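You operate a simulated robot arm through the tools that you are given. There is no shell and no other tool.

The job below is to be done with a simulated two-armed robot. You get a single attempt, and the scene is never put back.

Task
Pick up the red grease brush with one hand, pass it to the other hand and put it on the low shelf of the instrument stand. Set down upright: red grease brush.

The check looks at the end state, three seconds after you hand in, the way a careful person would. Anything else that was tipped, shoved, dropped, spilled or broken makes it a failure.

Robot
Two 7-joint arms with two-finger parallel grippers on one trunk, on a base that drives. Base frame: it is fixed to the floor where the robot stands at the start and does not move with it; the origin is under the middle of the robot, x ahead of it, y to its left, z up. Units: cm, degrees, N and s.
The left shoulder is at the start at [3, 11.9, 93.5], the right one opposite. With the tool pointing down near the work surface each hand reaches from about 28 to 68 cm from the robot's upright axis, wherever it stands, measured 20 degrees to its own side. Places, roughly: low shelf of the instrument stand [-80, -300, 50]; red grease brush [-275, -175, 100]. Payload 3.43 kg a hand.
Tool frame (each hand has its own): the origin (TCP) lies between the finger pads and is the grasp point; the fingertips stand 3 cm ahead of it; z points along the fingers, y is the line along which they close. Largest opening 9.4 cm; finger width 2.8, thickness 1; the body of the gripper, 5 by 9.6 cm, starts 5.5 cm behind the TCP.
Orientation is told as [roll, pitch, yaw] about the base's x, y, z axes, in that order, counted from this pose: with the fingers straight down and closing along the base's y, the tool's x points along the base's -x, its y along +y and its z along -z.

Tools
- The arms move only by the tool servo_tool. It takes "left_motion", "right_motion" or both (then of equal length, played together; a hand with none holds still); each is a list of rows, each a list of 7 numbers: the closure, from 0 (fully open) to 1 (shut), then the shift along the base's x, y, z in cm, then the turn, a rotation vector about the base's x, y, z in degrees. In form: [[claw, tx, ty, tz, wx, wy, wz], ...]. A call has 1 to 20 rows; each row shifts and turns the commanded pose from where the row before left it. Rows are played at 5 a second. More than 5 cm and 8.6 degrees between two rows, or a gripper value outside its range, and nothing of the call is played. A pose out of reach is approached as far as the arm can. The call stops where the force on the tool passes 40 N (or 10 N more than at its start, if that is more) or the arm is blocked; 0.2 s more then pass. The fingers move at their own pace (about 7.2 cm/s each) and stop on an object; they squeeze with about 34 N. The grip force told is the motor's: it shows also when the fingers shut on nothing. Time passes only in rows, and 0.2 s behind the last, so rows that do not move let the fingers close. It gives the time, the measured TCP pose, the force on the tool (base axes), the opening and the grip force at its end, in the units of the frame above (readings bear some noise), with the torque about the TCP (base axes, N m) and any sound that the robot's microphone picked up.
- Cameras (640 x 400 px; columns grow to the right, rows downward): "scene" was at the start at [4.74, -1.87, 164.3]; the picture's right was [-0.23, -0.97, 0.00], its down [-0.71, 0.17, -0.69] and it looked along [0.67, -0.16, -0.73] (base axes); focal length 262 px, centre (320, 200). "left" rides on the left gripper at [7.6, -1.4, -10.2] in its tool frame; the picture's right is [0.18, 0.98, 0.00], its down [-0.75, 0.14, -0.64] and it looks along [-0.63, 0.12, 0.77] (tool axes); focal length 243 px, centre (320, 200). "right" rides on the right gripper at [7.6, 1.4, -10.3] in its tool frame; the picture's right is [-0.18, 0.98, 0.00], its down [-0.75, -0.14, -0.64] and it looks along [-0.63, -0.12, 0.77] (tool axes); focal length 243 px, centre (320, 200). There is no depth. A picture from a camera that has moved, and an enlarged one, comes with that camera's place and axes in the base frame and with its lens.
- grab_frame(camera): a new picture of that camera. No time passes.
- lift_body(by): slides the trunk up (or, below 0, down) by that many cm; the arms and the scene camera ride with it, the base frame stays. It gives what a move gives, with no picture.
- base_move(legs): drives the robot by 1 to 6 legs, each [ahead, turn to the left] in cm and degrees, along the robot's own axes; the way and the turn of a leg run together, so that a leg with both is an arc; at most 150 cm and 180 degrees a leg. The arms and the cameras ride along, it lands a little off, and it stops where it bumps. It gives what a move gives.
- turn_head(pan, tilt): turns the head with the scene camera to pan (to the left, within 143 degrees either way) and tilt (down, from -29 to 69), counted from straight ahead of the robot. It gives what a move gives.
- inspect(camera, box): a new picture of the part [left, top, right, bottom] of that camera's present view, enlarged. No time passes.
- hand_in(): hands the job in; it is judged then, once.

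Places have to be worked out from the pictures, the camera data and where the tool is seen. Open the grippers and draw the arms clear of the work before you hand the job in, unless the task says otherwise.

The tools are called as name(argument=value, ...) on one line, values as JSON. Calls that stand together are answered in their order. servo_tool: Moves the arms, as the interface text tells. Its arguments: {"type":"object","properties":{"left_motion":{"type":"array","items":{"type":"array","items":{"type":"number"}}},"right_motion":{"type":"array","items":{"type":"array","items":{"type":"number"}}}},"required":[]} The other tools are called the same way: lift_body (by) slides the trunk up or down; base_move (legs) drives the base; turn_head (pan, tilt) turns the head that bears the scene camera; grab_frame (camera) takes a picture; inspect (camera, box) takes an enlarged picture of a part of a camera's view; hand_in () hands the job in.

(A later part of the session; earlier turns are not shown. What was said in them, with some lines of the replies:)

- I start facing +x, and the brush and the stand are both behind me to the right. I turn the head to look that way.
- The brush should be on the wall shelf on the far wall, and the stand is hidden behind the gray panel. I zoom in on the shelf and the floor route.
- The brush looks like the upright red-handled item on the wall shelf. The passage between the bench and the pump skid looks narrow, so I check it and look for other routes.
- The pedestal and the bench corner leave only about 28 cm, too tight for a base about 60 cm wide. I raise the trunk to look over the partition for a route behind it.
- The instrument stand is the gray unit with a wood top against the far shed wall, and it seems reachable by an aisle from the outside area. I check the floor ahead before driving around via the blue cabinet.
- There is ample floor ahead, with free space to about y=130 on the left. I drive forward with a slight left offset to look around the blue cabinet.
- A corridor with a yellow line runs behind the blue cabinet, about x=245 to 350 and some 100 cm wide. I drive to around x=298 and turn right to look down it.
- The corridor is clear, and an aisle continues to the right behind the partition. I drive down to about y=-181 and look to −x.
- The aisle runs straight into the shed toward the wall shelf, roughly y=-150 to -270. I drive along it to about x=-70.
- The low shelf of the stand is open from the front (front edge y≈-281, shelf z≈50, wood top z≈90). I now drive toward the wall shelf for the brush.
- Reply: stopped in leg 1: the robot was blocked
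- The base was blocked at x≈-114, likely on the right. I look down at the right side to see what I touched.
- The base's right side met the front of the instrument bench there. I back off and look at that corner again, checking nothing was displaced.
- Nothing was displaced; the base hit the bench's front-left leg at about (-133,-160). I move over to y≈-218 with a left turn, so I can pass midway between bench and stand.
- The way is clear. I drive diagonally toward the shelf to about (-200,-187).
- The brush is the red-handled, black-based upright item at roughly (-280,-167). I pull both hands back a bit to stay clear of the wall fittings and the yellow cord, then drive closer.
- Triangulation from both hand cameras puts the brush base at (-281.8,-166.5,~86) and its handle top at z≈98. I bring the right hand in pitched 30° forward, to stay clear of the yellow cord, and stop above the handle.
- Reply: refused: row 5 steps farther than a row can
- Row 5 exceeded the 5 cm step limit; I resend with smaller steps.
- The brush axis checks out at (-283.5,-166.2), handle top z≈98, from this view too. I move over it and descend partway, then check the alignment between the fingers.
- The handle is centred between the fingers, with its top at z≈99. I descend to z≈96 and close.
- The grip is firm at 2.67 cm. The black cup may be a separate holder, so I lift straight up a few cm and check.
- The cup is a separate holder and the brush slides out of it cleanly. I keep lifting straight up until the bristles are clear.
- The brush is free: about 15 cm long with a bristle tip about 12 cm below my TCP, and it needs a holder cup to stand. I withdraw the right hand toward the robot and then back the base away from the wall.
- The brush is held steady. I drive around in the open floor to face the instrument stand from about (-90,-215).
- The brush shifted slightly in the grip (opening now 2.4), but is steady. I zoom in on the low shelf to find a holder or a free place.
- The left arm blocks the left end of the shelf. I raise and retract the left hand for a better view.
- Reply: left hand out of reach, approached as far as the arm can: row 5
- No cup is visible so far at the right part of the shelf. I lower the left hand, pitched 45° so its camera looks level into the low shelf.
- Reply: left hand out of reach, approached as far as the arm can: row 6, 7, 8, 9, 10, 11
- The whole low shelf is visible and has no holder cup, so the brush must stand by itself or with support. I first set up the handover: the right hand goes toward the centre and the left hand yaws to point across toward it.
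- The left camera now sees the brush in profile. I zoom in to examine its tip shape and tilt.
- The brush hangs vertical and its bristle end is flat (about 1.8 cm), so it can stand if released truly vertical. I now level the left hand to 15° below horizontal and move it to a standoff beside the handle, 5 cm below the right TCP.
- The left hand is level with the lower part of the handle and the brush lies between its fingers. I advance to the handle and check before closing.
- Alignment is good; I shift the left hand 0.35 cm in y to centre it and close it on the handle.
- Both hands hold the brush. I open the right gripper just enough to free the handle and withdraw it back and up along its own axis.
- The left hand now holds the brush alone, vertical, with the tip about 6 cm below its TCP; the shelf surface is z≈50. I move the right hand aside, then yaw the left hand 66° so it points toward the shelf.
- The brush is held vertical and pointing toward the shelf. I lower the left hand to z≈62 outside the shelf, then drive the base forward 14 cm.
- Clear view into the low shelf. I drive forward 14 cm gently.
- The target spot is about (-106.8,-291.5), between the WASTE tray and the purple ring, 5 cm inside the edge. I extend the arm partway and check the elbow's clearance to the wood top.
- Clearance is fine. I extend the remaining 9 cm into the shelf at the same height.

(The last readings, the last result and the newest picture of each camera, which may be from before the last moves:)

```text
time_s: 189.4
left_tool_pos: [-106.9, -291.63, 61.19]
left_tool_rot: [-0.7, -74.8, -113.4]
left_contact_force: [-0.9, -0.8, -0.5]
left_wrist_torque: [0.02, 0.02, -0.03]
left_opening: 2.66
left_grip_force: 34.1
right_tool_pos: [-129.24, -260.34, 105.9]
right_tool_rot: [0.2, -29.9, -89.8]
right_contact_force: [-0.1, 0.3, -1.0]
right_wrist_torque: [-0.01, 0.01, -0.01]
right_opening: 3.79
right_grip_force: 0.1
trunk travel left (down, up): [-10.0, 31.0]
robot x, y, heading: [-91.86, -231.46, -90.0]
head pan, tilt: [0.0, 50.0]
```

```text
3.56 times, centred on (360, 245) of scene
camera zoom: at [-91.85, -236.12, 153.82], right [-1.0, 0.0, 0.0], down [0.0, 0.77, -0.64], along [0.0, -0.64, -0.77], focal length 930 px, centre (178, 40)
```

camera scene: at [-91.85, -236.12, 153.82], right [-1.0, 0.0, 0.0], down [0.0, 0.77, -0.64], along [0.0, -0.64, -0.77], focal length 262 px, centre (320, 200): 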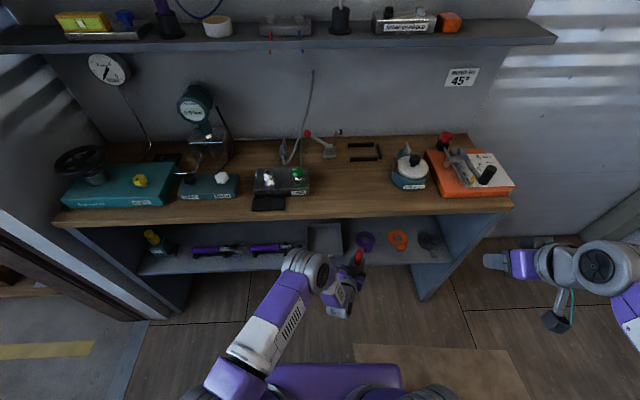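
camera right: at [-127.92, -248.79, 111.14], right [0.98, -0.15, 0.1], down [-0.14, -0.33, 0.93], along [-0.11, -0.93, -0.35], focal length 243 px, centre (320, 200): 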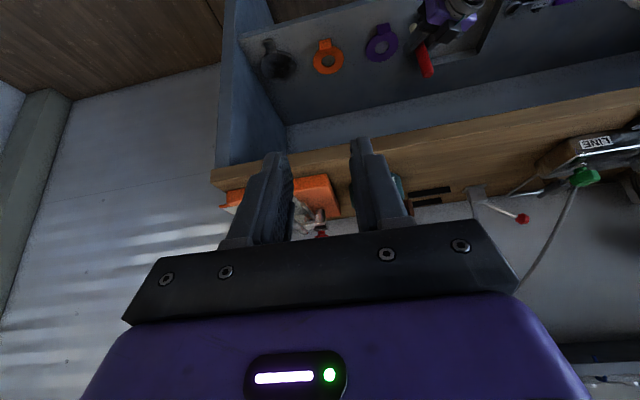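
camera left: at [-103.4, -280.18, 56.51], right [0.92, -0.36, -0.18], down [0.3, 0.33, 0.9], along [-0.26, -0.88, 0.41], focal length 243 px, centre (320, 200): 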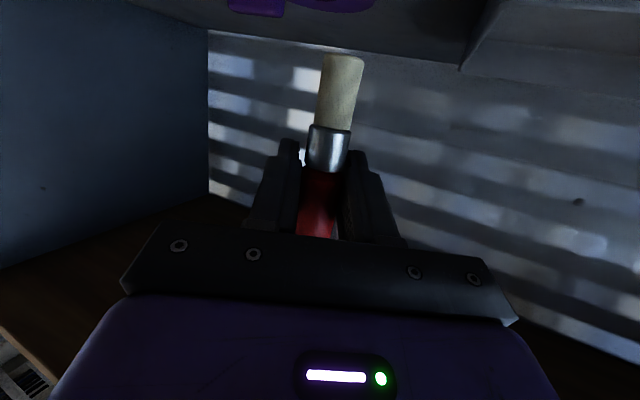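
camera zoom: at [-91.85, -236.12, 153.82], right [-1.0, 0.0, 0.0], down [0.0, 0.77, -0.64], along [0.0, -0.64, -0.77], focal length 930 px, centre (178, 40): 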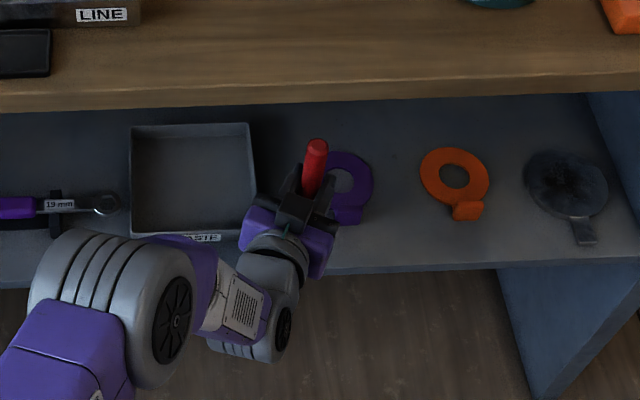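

The brush is over the free spot. Before lowering, I bring the right hand's camera around to the right side to see the brush in profile near the shelf.

servo_tool(right_motion=[[0.6, -0.5, 0, -2.5, 0, 0, 7.25], [0.6, -0.5, 0, -2.5, 0, 0, 7.25], [0.6, -0.5, 0, -2.5, 0, 0, 7.25], [0.6, -0.5, 0, -2.5, 0, 0, 7.25], [0.6, -0.5, 0, -2.5, 0, 0, 7.25], [0.6, -0.5, 0, -2.5, 0, 0, 7.25], [0.6, -0.5, 0, -2.5, 0, 0, 7.25], [0.6, -0.5, 0, -2.5, 0, 0, 7.25], [0.6, 0, 0, -3, -3.98, -6.36, 0], [0.6, 0, 0, -3, -3.98, -6.36, 0], [0.6, 0, 0, -3.5, 0, 0, 0], [0.6, 0, 0, -3.5, 0, 0, 0], [0.6, 0, 0, -3.5, 0, 0, 0], [0.6, 0, 0, -3.5, 0, 0, 0], [0.6, 0, 0, -3.5, 0, 0, 0]])

grab_frame(camera="right")

grab_frame(camera="scene")

```text
time_s: 192.6
left_tool_pos: [-106.82, -291.41, 61.23]
left_tool_rot: [-0.7, -74.8, -113.5]
left_contact_force: [-0.3, -0.9, -0.2]
left_wrist_torque: [-0.05, -0.01, 0.01]
left_opening: 2.66
left_grip_force: 34.2
right_tool_pos: [-133.26, -260.45, 62.37]
right_tool_rot: [0.0, -44.9, -31.7]
right_contact_force: [0.7, -1.0, 0.1]
right_wrist_torque: [0.01, -0.03, 0.03]
right_opening: 3.78
right_grip_force: 0.1
trunk travel left (down, up): [-10.0, 31.0]
robot x, y, heading: [-91.8, -231.46, -90.0]
head pan, tilt: [0.0, 50.0]
```

```text
taken
camera right: at [-143.23, -252.82, 64.34], right [0.63, 0.77, 0.13], down [-0.01, -0.16, 0.99], along [0.78, -0.62, -0.1], focal length 243 px, centre (320, 200)
```

right: 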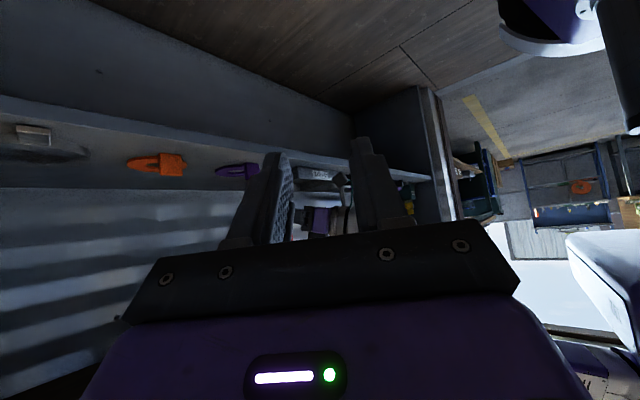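

```text
taken
camera scene: at [-91.87, -236.14, 153.82], right [-1.0, 0.0, 0.0], down [0.0, 0.77, -0.64], along [0.0, -0.64, -0.77], focal length 262 px, centre (320, 200)
```

scene: 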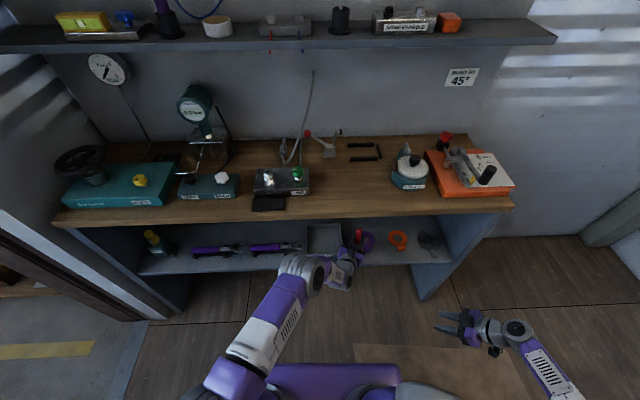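

The brush is hidden behind my right finger. I open the right gripper and move it a bit closer so the view clears.

servo_tool(right_motion=[[0, 1.5, -3, 0, 0, 0, 0], [0, 1.5, -3, 0, 0, 0, 0], [0, 2, -3, 0, 0, 0, 0], [0, 0, 0, 0, 0, 0, 0]])

grab_frame(camera="right")

inspect(camera="right", box=[230, 130, 390, 250])

```text
time_s: 193.6
left_tool_pos: [-106.9, -291.38, 61.19]
left_tool_rot: [-0.7, -74.9, -113.3]
left_contact_force: [-0.6, -0.8, 0.4]
left_wrist_torque: [0.0, -0.05, -0.01]
left_opening: 2.67
left_grip_force: 33.5
right_tool_pos: [-128.19, -269.3, 62.31]
right_tool_rot: [0.1, -45.0, -31.9]
right_contact_force: [-0.2, 0.3, 0.4]
right_wrist_torque: [-0.02, 0.0, 0.01]
right_opening: 9.37
right_grip_force: 0.1
trunk travel left (down, up): [-10.0, 31.0]
robot x, y, heading: [-91.86, -231.33, -90.0]
head pan, tilt: [0.0, 50.0]
```

```text
taken
camera right: at [-138.26, -261.56, 64.36], right [0.63, 0.77, 0.13], down [-0.01, -0.16, 0.99], along [0.78, -0.62, -0.1], focal length 243 px, centre (320, 200)
```

right: 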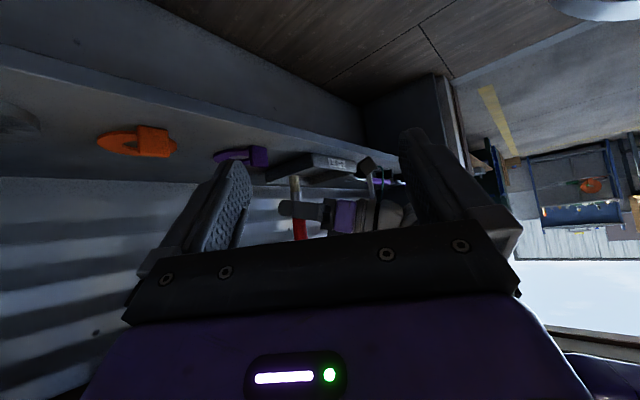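

```text
3.33 times, centred on (310, 190) of right
camera zoom: at [-138.26, -261.56, 64.36], right [0.63, 0.77, 0.13], down [-0.01, -0.16, 0.99], along [0.78, -0.62, -0.1], focal length 809 px, centre (353, 233)
```

zoom: 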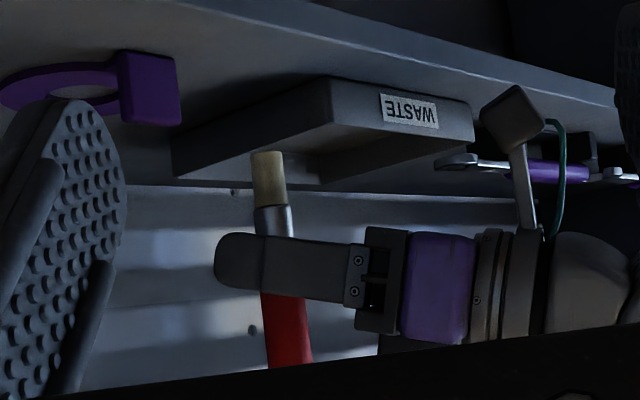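

A clean side profile: the brush is vertical within about 1°, with its tip at z≈55. I lower it 4 cm toward the shelf (z≈50).

servo_tool(left_motion=[[1, 0, 0, -1.5, 0, 0, 0], [1, 0, 0, -1.5, 0, 0, 0], [1, 0, 0, -1, 0, 0, 0], [1, 0, 0, 0, 0, 0, 0]])

inspect(camera="right", box=[230, 130, 390, 250])

inspect(camera="left", box=[200, 0, 480, 220])

```text
time_s: 194.6
left_tool_pos: [-106.82, -291.41, 57.11]
left_tool_rot: [-0.7, -74.8, -113.4]
left_contact_force: [0.2, 0.3, 0.4]
left_wrist_torque: [0.02, -0.01, 0.01]
left_opening: 2.64
left_grip_force: 34.2
right_tool_pos: [-128.21, -269.28, 62.4]
right_tool_rot: [0.2, -44.9, -31.9]
right_contact_force: [-0.5, -0.5, 0.4]
right_wrist_torque: [0.0, 0.02, -0.02]
right_opening: 9.41
right_grip_force: 0.1
trunk travel left (down, up): [-10.0, 31.0]
robot x, y, heading: [-91.71, -231.58, -89.7]
head pan, tilt: [0.0, 50.0]
```

```text
3.33 times, centred on (310, 190) of right
camera zoom: at [-138.25, -261.54, 64.37], right [0.63, 0.77, 0.13], down [-0.01, -0.16, 0.99], along [0.78, -0.62, -0.1], focal length 809 px, centre (353, 233)
```

zoom: 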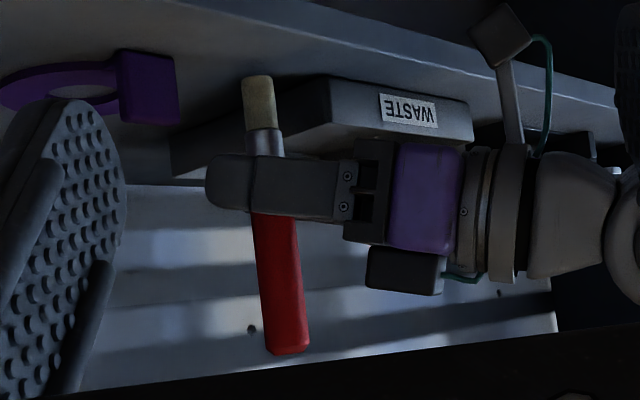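

```text
1.82 times, centred on (340, 110) of left
camera zoom: at [-103.38, -280.12, 52.37], right [0.92, -0.36, -0.18], down [0.3, 0.33, 0.89], along [-0.26, -0.88, 0.41], focal length 441 px, centre (284, 364)
```

zoom: 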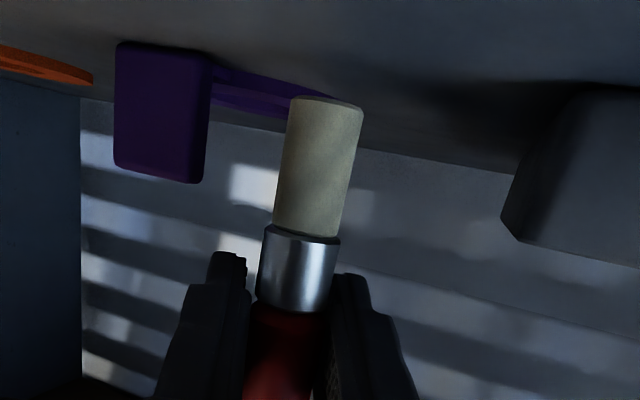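

About 1 cm remains, and the tilt looks under 1°. I lower in small steps, watching the force.

servo_tool(left_motion=[[1, 0, 0, -0.3, 0, 0, 0], [1, 0, 0, -0.2, 0, 0, 0], [1, 0, 0, 0, 0, 0, 0]])

servo_tool(left_motion=[[1, 0, 0, -0.2, 0, 0, 0], [1, 0, 0, 0, 0, 0, 0]])

inspect(camera="right", box=[230, 130, 390, 250])

```text
time_s: 195.4
left_tool_pos: [-106.77, -291.35, 56.67]
left_tool_rot: [-0.7, -74.8, -113.3]
left_contact_force: [0.1, -0.2, 0.1]
left_wrist_torque: [-0.02, 0.02, 0.02]
left_opening: 2.61
left_grip_force: 34.0
right_tool_pos: [-128.33, -269.31, 62.43]
right_tool_rot: [0.2, -45.0, -31.9]
right_contact_force: [-1.7, 0.6, -1.1]
right_wrist_torque: [0.02, 0.0, 0.02]
right_opening: 9.41
right_grip_force: 0.1
trunk travel left (down, up): [-10.0, 31.0]
robot x, y, heading: [-91.63, -231.31, -89.9]
head pan, tilt: [0.0, 50.0]
```

```text
time_s: 196.0
left_tool_pos: [-106.76, -291.42, 56.36]
left_tool_rot: [-0.7, -74.8, -113.4]
left_contact_force: [-0.1, 0.7, 0.5]
left_wrist_torque: [-0.05, -0.02, 0.0]
left_opening: 2.65
left_grip_force: 34.0
right_tool_pos: [-128.21, -269.28, 62.35]
right_tool_rot: [0.1, -44.9, -31.7]
right_contact_force: [-0.2, 0.3, -0.3]
right_wrist_torque: [0.01, 0.0, 0.01]
right_opening: 9.4
right_grip_force: 0.1
trunk travel left (down, up): [-10.0, 31.0]
robot x, y, heading: [-91.89, -231.25, -89.9]
head pan, tilt: [0.0, 50.0]
```

```text
3.33 times, centred on (310, 190) of right
camera zoom: at [-138.25, -261.54, 64.37], right [0.63, 0.77, 0.13], down [-0.01, -0.16, 0.99], along [0.78, -0.62, -0.1], focal length 809 px, centre (353, 233)
```

zoom: 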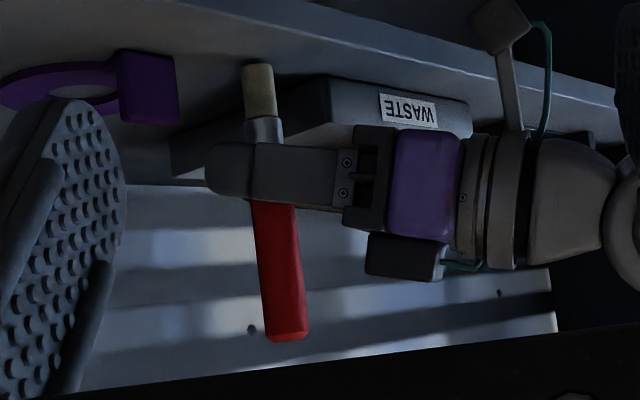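

No contact yet. I continue in 0.2 cm steps.

servo_tool(left_motion=[[1, 0, 0, -0.2, 0, 0, 0], [1, 0, 0, 0, 0, 0, 0]])

servo_tool(left_motion=[[1, 0, 0, -0.15, 0, 0, 0], [1, 0, 0, 0, 0, 0, 0]])

servo_tool(left_motion=[[1, 0, 0, -0.15, 0, 0, 0], [1, 0, 0, 0, 0, 0, 0]])

```text
time_s: 196.6
left_tool_pos: [-106.8, -291.43, 56.21]
left_tool_rot: [-0.8, -74.7, -113.4]
left_contact_force: [0.6, 0.1, -0.1]
left_wrist_torque: [0.03, 0.01, 0.02]
left_opening: 2.65
left_grip_force: 34.4
right_tool_pos: [-128.17, -269.31, 62.44]
right_tool_rot: [0.2, -45.0, -31.8]
right_contact_force: [0.2, 0.1, 0.0]
right_wrist_torque: [-0.02, 0.01, 0.03]
right_opening: 9.4
right_grip_force: 0.0
trunk travel left (down, up): [-10.0, 31.0]
robot x, y, heading: [-91.68, -231.33, -89.9]
head pan, tilt: [0.0, 50.0]
```

```text
time_s: 197.2
left_tool_pos: [-106.77, -291.42, 56.04]
left_tool_rot: [-0.7, -74.9, -113.5]
left_contact_force: [-0.5, -0.3, 2.5]
left_wrist_torque: [0.02, 0.0, -0.03]
left_opening: 2.63
left_grip_force: 34.1
right_tool_pos: [-128.22, -269.27, 62.41]
right_tool_rot: [0.1, -45.0, -31.6]
right_contact_force: [-0.5, -0.4, -0.6]
right_wrist_torque: [0.0, 0.03, 0.01]
right_opening: 9.41
right_grip_force: 0.0
trunk travel left (down, up): [-10.0, 31.0]
robot x, y, heading: [-91.46, -231.35, -89.8]
head pan, tilt: [0.0, 50.0]
```

```text
time_s: 197.8
left_tool_pos: [-106.73, -291.37, 56.13]
left_tool_rot: [-0.6, -75.1, -113.5]
left_contact_force: [-0.2, 2.5, 11.0]
left_wrist_torque: [0.06, 0.02, 0.0]
left_opening: 2.65
left_grip_force: 34.1
right_tool_pos: [-128.22, -269.25, 62.41]
right_tool_rot: [0.1, -45.0, -31.7]
right_contact_force: [1.2, -0.1, 0.1]
right_wrist_torque: [0.01, 0.0, 0.02]
right_opening: 9.4
right_grip_force: 0.1
trunk travel left (down, up): [-10.0, 31.0]
robot x, y, heading: [-91.94, -231.59, -89.7]
head pan, tilt: [0.0, 50.0]
```

Contact: 11 N downward at TCP z≈56.1. I check the tilt from both hand cameras before releasing.

inspect(camera="right", box=[250, 130, 350, 240])

inspect(camera="left", box=[240, 20, 420, 240])

inspect(camera="scene", box=[320, 210, 420, 280])

```text
3.64 times, centred on (300, 185) of right
camera zoom: at [-138.24, -261.49, 64.41], right [0.63, 0.77, 0.13], down [-0.01, -0.16, 0.99], along [0.78, -0.62, -0.1], focal length 882 px, centre (393, 254)
```

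zoom: 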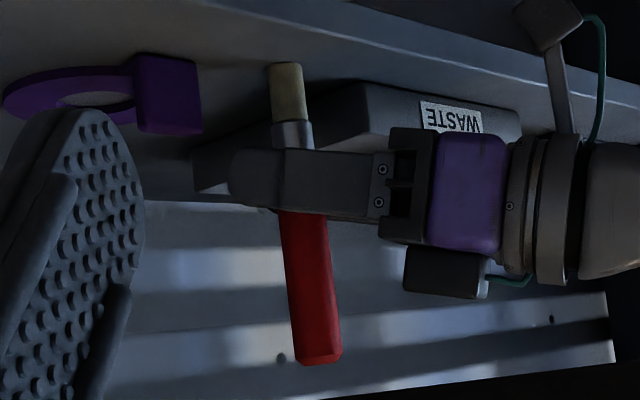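

```text
1.82 times, centred on (330, 130) of left
camera zoom: at [-103.39, -280.11, 51.34], right [0.92, -0.36, -0.18], down [0.3, 0.33, 0.89], along [-0.26, -0.87, 0.41], focal length 441 px, centre (302, 327)
```

zoom: 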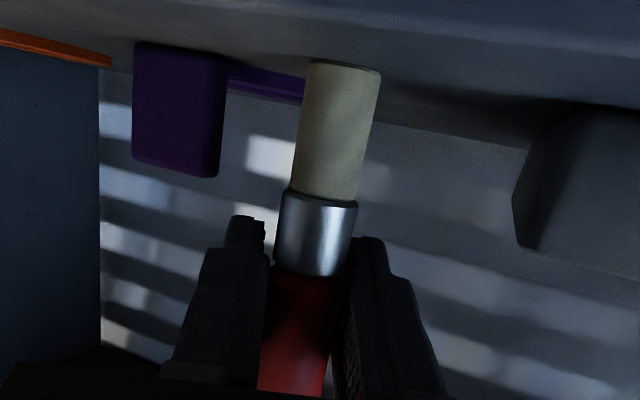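

```text
5.71 times, centred on (370, 245) of scene
camera zoom: at [-91.83, -236.0, 153.84], right [-1.0, 0.0, 0.0], down [0.0, 0.77, -0.64], along [0.0, -0.64, -0.77], focal length 1494 px, centre (34, -57)
```

zoom: 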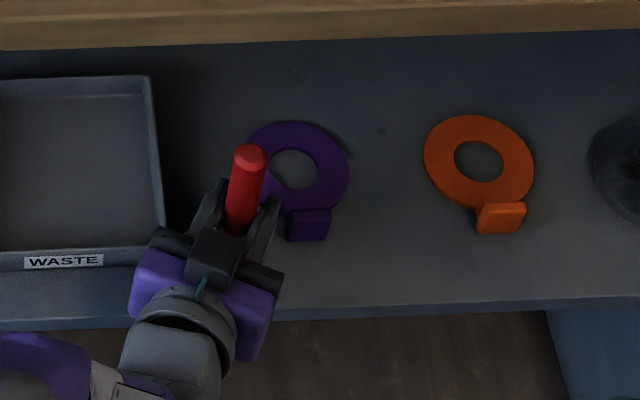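

Two side views agree that the brush is vertical within about 1–2° with its flat end seated. I ease off the pressing force, then open the fingers in tiny steps.

servo_tool(left_motion=[[1, 0, 0, 0.1, 0, 0, 0], [1, 0, 0, 0.05, 0, 0, 0], [1, 0, 0, 0, 0, 0, 0]])

```text
time_s: 198.6
left_tool_pos: [-106.82, -291.49, 56.09]
left_tool_rot: [-0.7, -74.8, -113.4]
left_contact_force: [-0.8, -2.3, 6.9]
left_wrist_torque: [-0.19, 0.03, 0.02]
left_opening: 2.64
left_grip_force: 34.1
right_tool_pos: [-128.2, -269.3, 62.38]
right_tool_rot: [0.1, -45.1, -31.7]
right_contact_force: [-0.2, 0.6, 0.9]
right_wrist_torque: [-0.01, -0.01, -0.02]
right_opening: 9.39
right_grip_force: 0.1
trunk travel left (down, up): [-10.0, 31.0]
robot x, y, heading: [-91.87, -231.26, -90.0]
head pan, tilt: [0.0, 50.0]
```

Still 7 N. I ease up another 0.1 cm.

servo_tool(left_motion=[[1, 0, 0, 0.08, 0, 0, 0], [1, 0, 0, 0, 0, 0, 0]])

inspect(camera="right", box=[250, 130, 350, 240])

```text
time_s: 199.2
left_tool_pos: [-106.78, -291.48, 56.05]
left_tool_rot: [-0.8, -74.7, -113.5]
left_contact_force: [0.8, -0.9, 2.8]
left_wrist_torque: [-0.08, 0.01, 0.01]
left_opening: 2.67
left_grip_force: 34.1
right_tool_pos: [-128.22, -269.31, 62.36]
right_tool_rot: [0.1, -45.0, -31.7]
right_contact_force: [0.2, 0.3, 0.1]
right_wrist_torque: [-0.03, -0.02, -0.01]
right_opening: 9.39
right_grip_force: 0.1
trunk travel left (down, up): [-10.0, 31.0]
robot x, y, heading: [-92.03, -231.47, -90.1]
head pan, tilt: [0.0, 50.0]
```

```text
3.64 times, centred on (300, 185) of right
camera zoom: at [-138.25, -261.53, 64.38], right [0.63, 0.77, 0.13], down [-0.01, -0.16, 0.99], along [0.78, -0.62, -0.1], focal length 882 px, centre (393, 254)
```

zoom: 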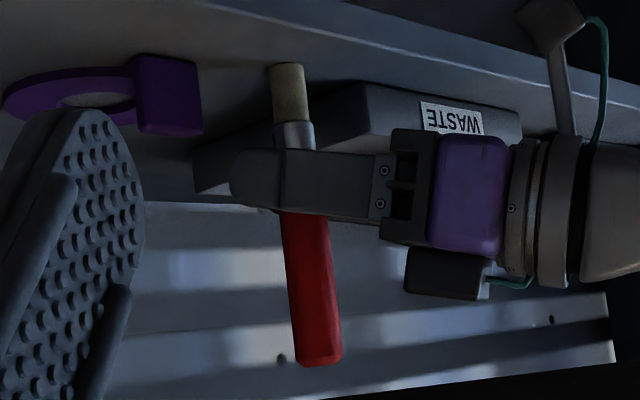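

The load is down to about 3 N and the brush is vertical. I open the left fingers very gradually to just free the handle.

servo_tool(left_motion=[[0.73, 0, 0, 0, 0, 0, 0], [0.72, 0, 0, 0, 0, 0, 0], [0.715, 0, 0, 0, 0, 0, 0], [0.71, 0, 0, 0, 0, 0, 0], [0.705, 0, 0, 0, 0, 0, 0], [0.7, 0, 0, 0, 0, 0, 0], [0.69, 0, 0, 0, 0, 0, 0], [0.68, 0, 0, 0, 0, 0, 0]])

inspect(camera="right", box=[250, 130, 350, 240])

inspect(camera="left", box=[240, 20, 420, 240])

```text
time_s: 201.0
left_tool_pos: [-106.91, -291.48, 56.14]
left_tool_rot: [-0.8, -74.9, -113.3]
left_contact_force: [-0.3, 0.4, -0.6]
left_wrist_torque: [0.01, -0.02, -0.01]
left_opening: 3.0
left_grip_force: 0.1
right_tool_pos: [-128.17, -269.36, 62.43]
right_tool_rot: [0.1, -44.9, -31.7]
right_contact_force: [-0.5, -0.4, 0.0]
right_wrist_torque: [0.01, 0.03, 0.01]
right_opening: 9.38
right_grip_force: 0.0
trunk travel left (down, up): [-10.0, 31.0]
robot x, y, heading: [-91.81, -231.33, -90.1]
head pan, tilt: [0.0, 50.0]
```

```text
3.64 times, centred on (300, 185) of right
camera zoom: at [-138.25, -261.54, 64.37], right [0.63, 0.77, 0.13], down [-0.01, -0.16, 0.99], along [0.78, -0.62, -0.1], focal length 882 px, centre (393, 254)
```

zoom: 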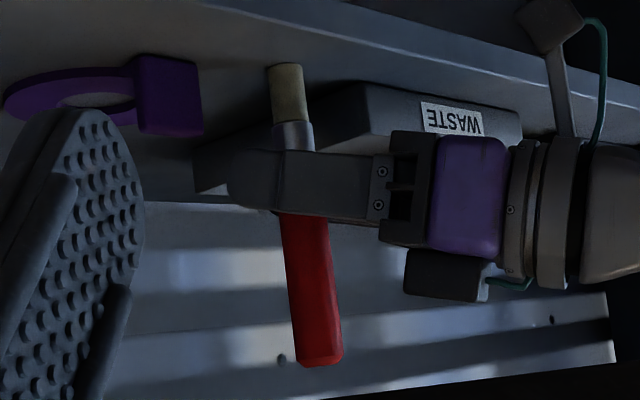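

```text
1.82 times, centred on (330, 130) of left
camera zoom: at [-103.39, -280.1, 51.46], right [0.92, -0.36, -0.18], down [0.3, 0.33, 0.89], along [-0.26, -0.88, 0.41], focal length 441 px, centre (302, 327)
```

zoom: 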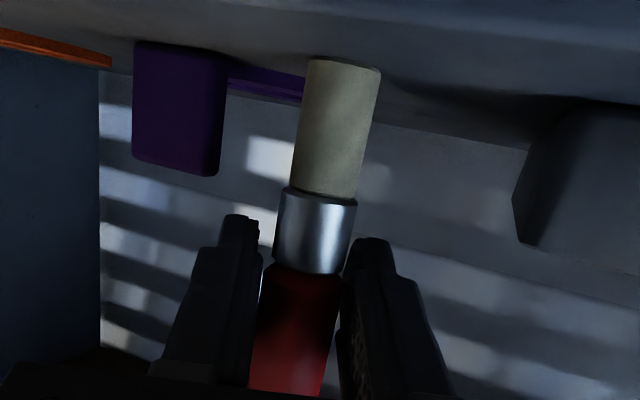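

The fingers have let go (opening 3.0 against a 2.65 handle) and the brush stands between them. I open a little more and watch whether it stays.

servo_tool(left_motion=[[0.67, 0, 0, 0, 0, 0, 0], [0.66, 0, 0, 0, 0, 0, 0], [0.65, 0, 0, 0, 0, 0, 0], [0.64, 0, 0, 0, 0, 0, 0], [0.64, 0, 0, 0, 0, 0, 0], [0.64, 0, 0, 0, 0, 0, 0], [0.64, 0, 0, 0, 0, 0, 0]])

inspect(camera="right", box=[250, 130, 350, 240])

inspect(camera="left", box=[240, 20, 420, 240])

```text
time_s: 202.6
left_tool_pos: [-106.91, -291.4, 56.15]
left_tool_rot: [-0.8, -74.8, -113.4]
left_contact_force: [-0.4, -0.7, 0.6]
left_wrist_torque: [0.0, 0.01, 0.01]
left_opening: 3.38
left_grip_force: 0.0
right_tool_pos: [-128.09, -269.23, 62.5]
right_tool_rot: [0.2, -44.9, -31.9]
right_contact_force: [-0.7, 0.1, 0.2]
right_wrist_torque: [-0.01, -0.03, -0.02]
right_opening: 9.38
right_grip_force: 0.1
trunk travel left (down, up): [-10.0, 31.0]
robot x, y, heading: [-91.98, -231.05, -90.2]
head pan, tilt: [0.0, 50.0]
```

```text
3.64 times, centred on (300, 185) of right
camera zoom: at [-138.25, -261.54, 64.37], right [0.63, 0.77, 0.13], down [-0.01, -0.16, 0.99], along [0.78, -0.62, -0.1], focal length 882 px, centre (393, 254)
```

zoom: 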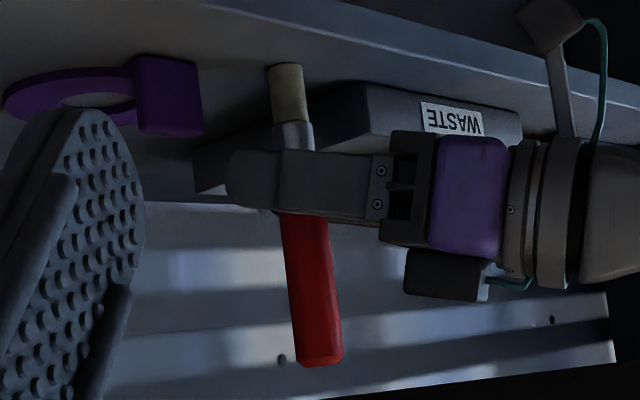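

```text
1.82 times, centred on (330, 130) of left
camera zoom: at [-103.39, -280.09, 51.45], right [0.92, -0.36, -0.18], down [0.3, 0.33, 0.89], along [-0.26, -0.88, 0.41], focal length 441 px, centre (302, 327)
```

zoom: 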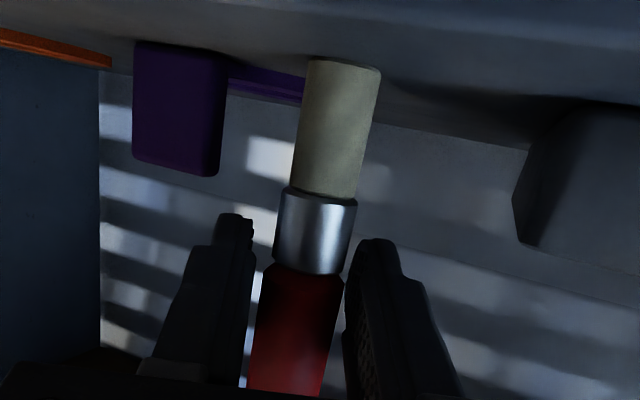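

The brush now stands by itself with gaps on both sides, unchanged in both views. I open wider and withdraw the left hand straight back along its pointing direction.

servo_tool(left_motion=[[0.61, 0, 0, 0, 0, 0, 0], [0.57, 0, 0, 0, 0, 0, 0], [0.53, 0, 0, 0, 0, 0, 0], [0.49, 0, 0, 0, 0, 0, 0], [0.45, 0, 0, 0, 0, 0, 0], [0.42, 0, 0, 0, 0, 0, 0], [0.42, 0, 0, 0, 0, 0, 0]])

inspect(camera="left", box=[240, 20, 420, 240])

inspect(camera="right", box=[250, 130, 350, 240])

```text
time_s: 204.2
left_tool_pos: [-106.76, -291.51, 56.15]
left_tool_rot: [-0.7, -74.8, -113.4]
left_contact_force: [-0.3, 0.4, 0.9]
left_wrist_torque: [0.0, 0.0, 0.01]
left_opening: 5.43
left_grip_force: 0.1
right_tool_pos: [-128.16, -269.35, 62.44]
right_tool_rot: [0.1, -45.0, -31.9]
right_contact_force: [-0.1, -0.1, 0.2]
right_wrist_torque: [0.03, 0.03, -0.02]
right_opening: 9.41
right_grip_force: 0.0
trunk travel left (down, up): [-10.0, 31.0]
robot x, y, heading: [-91.83, -231.67, -90.1]
head pan, tilt: [0.0, 50.0]
```

```text
1.82 times, centred on (330, 130) of left
camera zoom: at [-103.39, -280.09, 51.45], right [0.92, -0.36, -0.18], down [0.3, 0.33, 0.89], along [-0.26, -0.88, 0.41], focal length 441 px, centre (302, 327)
```

zoom: 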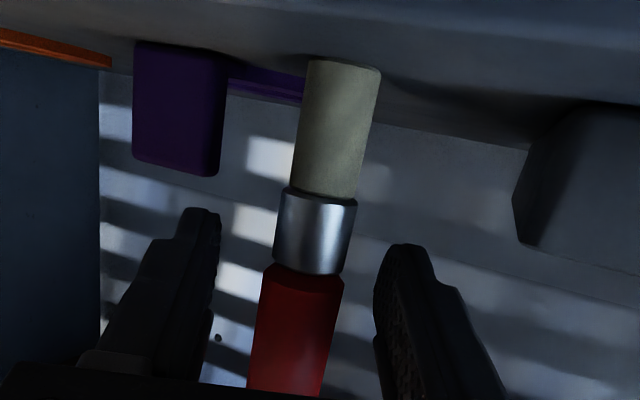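

```text
3.64 times, centred on (300, 185) of right
camera zoom: at [-138.25, -261.54, 64.37], right [0.63, 0.77, 0.13], down [-0.01, -0.16, 0.99], along [0.78, -0.62, -0.1], focal length 882 px, centre (393, 254)
```

zoom: 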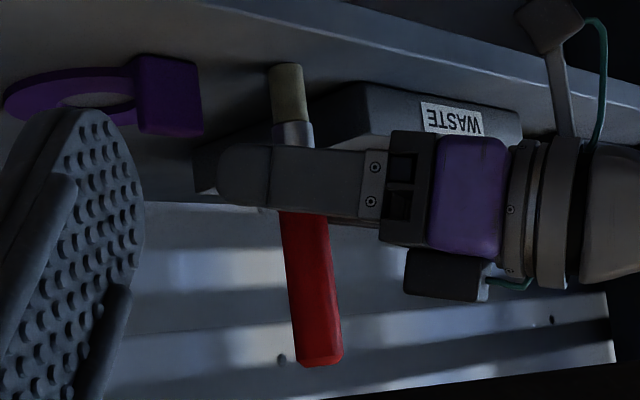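

The brush stands alone, centred between the fingers. I withdraw the left hand slowly, straight back.

servo_tool(left_motion=[[0.42, 0.4, 0.9, 0, 0, 0, 0], [0.42, 0.6, 1.35, 0, 0, 0, 0], [0.42, 0.8, 1.8, 0, 0, 0, 0], [0.42, 0.8, 1.8, 0, 0, 0, 0], [0.42, 0.8, 1.8, 0, 0, 0, 0], [0.42, 0.8, 1.8, 0, 0, 0, 0], [0.42, 0.8, 1.8, 0, 0, 0, 0], [0.42, 0.8, 1.8, 0, 0, 0, 0]])

grab_frame(camera="left")

inspect(camera="right", box=[230, 110, 390, 250])

```text
time_s: 206.0
left_tool_pos: [-101.06, -278.41, 56.24]
left_tool_rot: [-0.7, -74.9, -113.5]
left_contact_force: [0.2, -0.3, -0.5]
left_wrist_torque: [-0.01, -0.04, -0.01]
left_opening: 5.46
left_grip_force: 0.0
right_tool_pos: [-128.15, -269.28, 62.41]
right_tool_rot: [0.1, -44.9, -31.8]
right_contact_force: [-1.4, -0.4, 0.2]
right_wrist_torque: [0.03, 0.03, -0.03]
right_opening: 9.43
right_grip_force: 0.1
trunk travel left (down, up): [-10.0, 31.0]
robot x, y, heading: [-92.41, -231.7, -90.1]
head pan, tilt: [0.0, 50.0]
```

```text
taken
camera left: at [-97.67, -267.03, 51.56], right [0.92, -0.36, -0.18], down [0.3, 0.33, 0.89], along [-0.26, -0.87, 0.41], focal length 243 px, centre (320, 200)
```

left: 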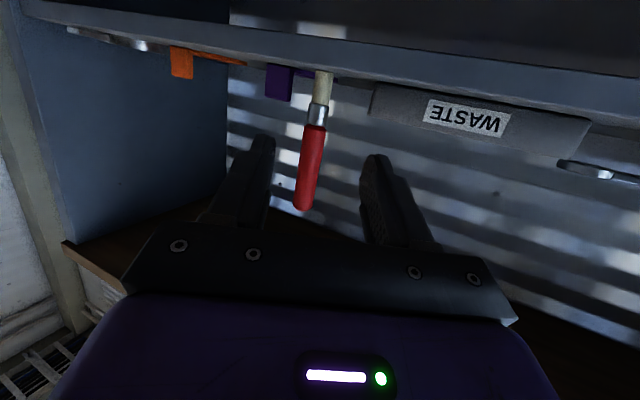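

```text
2.86 times, centred on (310, 180) of right
camera zoom: at [-138.25, -261.54, 64.37], right [0.63, 0.77, 0.13], down [-0.01, -0.16, 0.99], along [0.78, -0.62, -0.1], focal length 693 px, centre (349, 257)
```

zoom: 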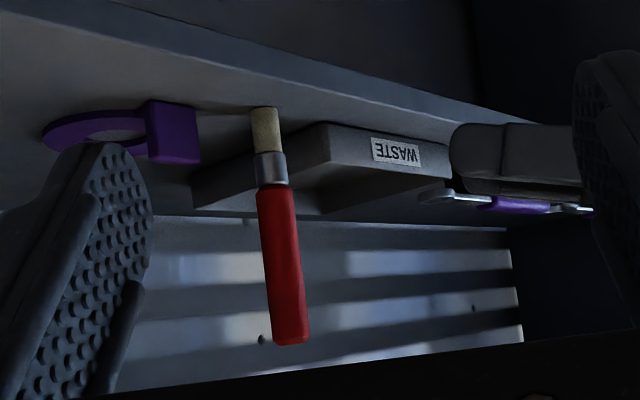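

The brush stands upright on the low shelf, untouched. I back the base away straight to clear both arms from the stand.

base_move(legs=[[-22, 0]])

grab_frame(camera="left")

grab_frame(camera="scene")

inspect(camera="scene", box=[270, 150, 450, 270])

```text
time_s: 207.7
left_tool_pos: [-100.92, -256.01, 56.18]
left_tool_rot: [-0.6, -74.9, -113.2]
left_contact_force: [1.3, 0.7, -0.4]
left_wrist_torque: [-0.01, 0.01, -0.03]
left_opening: 5.44
left_grip_force: 0.1
right_tool_pos: [-128.05, -246.93, 62.33]
right_tool_rot: [0.1, -45.0, -31.5]
right_contact_force: [-0.3, 0.3, -0.6]
right_wrist_torque: [0.01, 0.0, 0.0]
right_opening: 9.39
right_grip_force: 0.1
trunk travel left (down, up): [-10.0, 31.0]
robot x, y, heading: [-91.87, -208.99, -89.8]
head pan, tilt: [0.0, 50.0]
```

```text
taken
camera left: at [-97.61, -244.62, 51.56], right [0.92, -0.35, -0.18], down [0.3, 0.33, 0.89], along [-0.26, -0.88, 0.41], focal length 243 px, centre (320, 200)
```

left: 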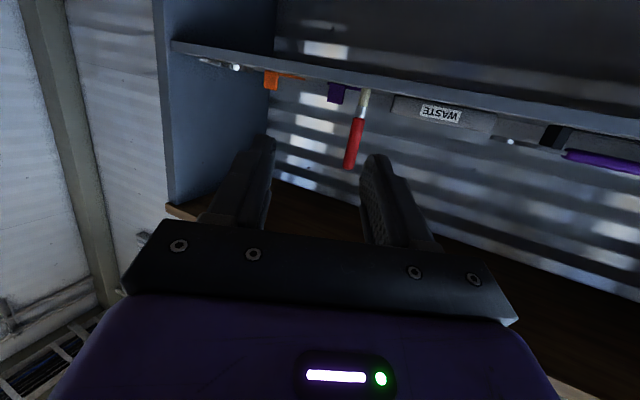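

```text
taken
camera scene: at [-91.89, -213.63, 153.83], right [-1.0, 0.0, 0.0], down [0.0, 0.77, -0.64], along [0.0, -0.64, -0.77], focal length 262 px, centre (320, 200)
```

scene: 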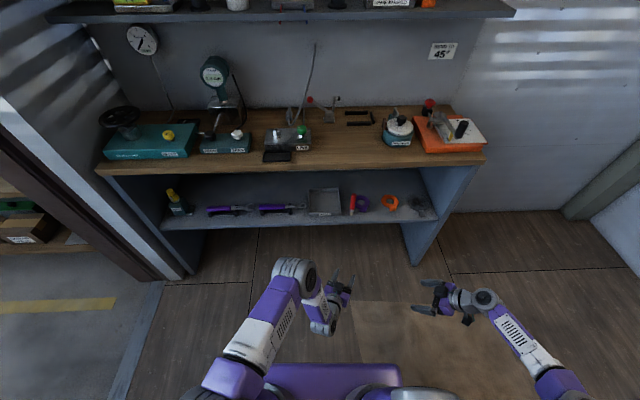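

```text
3.33 times, centred on (360, 210) of scene
camera zoom: at [-91.89, -213.63, 153.83], right [-1.0, 0.0, 0.0], down [0.0, 0.77, -0.64], along [0.0, -0.64, -0.77], focal length 872 px, centre (187, 167)
```

zoom: 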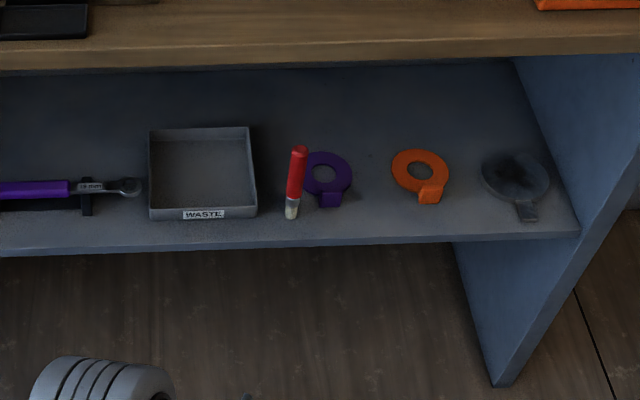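

The brush stands upright on the low shelf between the tray and the purple ring. I open both grippers fully, wait a moment and recheck stability.

servo_tool(left_motion=[[0, 0, 0, 0, 0, 0, 0], [0, 0, 0, 0, 0, 0, 0], [0, 0, 0, 0, 0, 0, 0], [0, 0, 0, 0, 0, 0, 0], [0, 0, 0, 0, 0, 0, 0], [0, 0, 0, 0, 0, 0, 0], [0, 0, 0, 0, 0, 0, 0], [0, 0, 0, 0, 0, 0, 0], [0, 0, 0, 0, 0, 0, 0], [0, 0, 0, 0, 0, 0, 0], [0, 0, 0, 0, 0, 0, 0], [0, 0, 0, 0, 0, 0, 0], [0, 0, 0, 0, 0, 0, 0], [0, 0, 0, 0, 0, 0, 0], [0, 0, 0, 0, 0, 0, 0]])

inspect(camera="scene", box=[270, 150, 450, 270])

inspect(camera="left", box=[280, 40, 460, 200])

```text
time_s: 210.9
left_tool_pos: [-100.89, -256.03, 56.26]
left_tool_rot: [-0.8, -74.8, -113.3]
left_contact_force: [-0.8, 0.7, -0.5]
left_wrist_torque: [0.02, 0.0, 0.03]
left_opening: 9.39
left_grip_force: 0.0
right_tool_pos: [-128.05, -247.08, 62.46]
right_tool_rot: [0.1, -45.0, -31.6]
right_contact_force: [0.8, 0.4, -0.3]
right_wrist_torque: [-0.02, 0.02, -0.02]
right_opening: 9.39
right_grip_force: 0.0
trunk travel left (down, up): [-10.0, 31.0]
robot x, y, heading: [-91.64, -208.76, -89.9]
head pan, tilt: [0.0, 50.0]
```

```text
3.33 times, centred on (360, 210) of scene
camera zoom: at [-91.89, -213.69, 153.82], right [-1.0, 0.0, 0.0], down [0.0, 0.77, -0.64], along [0.0, -0.64, -0.77], focal length 872 px, centre (187, 167)
```

zoom: 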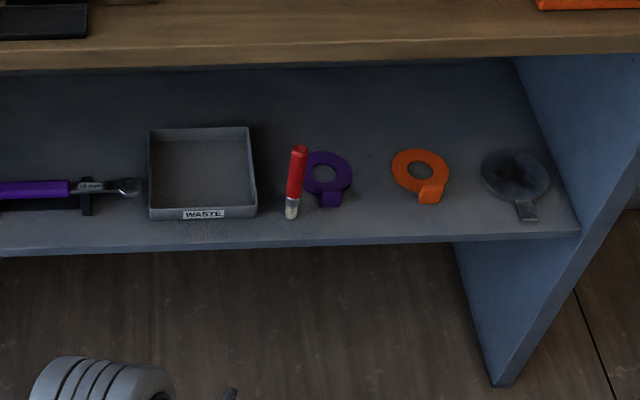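

```text
2.50 times, centred on (370, 120) of left
camera zoom: at [-97.61, -244.63, 51.55], right [0.92, -0.35, -0.18], down [0.3, 0.33, 0.89], along [-0.26, -0.88, 0.41], focal length 606 px, centre (195, 400)
```

zoom: 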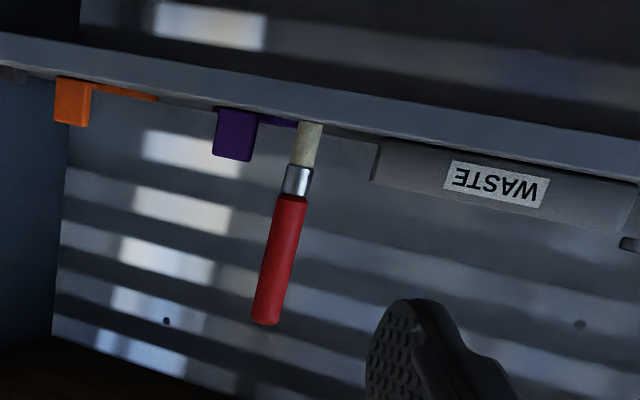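

The brush has stayed upright and stable for several seconds, nothing else has moved, and both grippers are open and clear of the stand. I hand the job in.

hand_in()

```text
The job is handed in.
```

The red grease brush is standing upright on the low shelf of the instrument stand, between the WASTE tray and the purple ring, and I've handed the job in.

- **Pick-up and pass:** The right hand lifted the brush out of its holder cup on the wall shelf. It then passed the brush to the left hand, which set it down. Both grippers are open, and both arms are about 30 cm clear of the shelf.
- **How it stands:** The low shelf has no holder cup, so the brush stands free on its flat bristle end, which is about 1.8 cm across. I watched it for several seconds after letting go and it didn't move. The empty cup is still on the wall shelf where it was.
- **One bump on the way:** While driving to the wall shelf, the base touched the front leg of the workbench and stopped. I backed off and looked the bench over, and nothing on it had been displaced.
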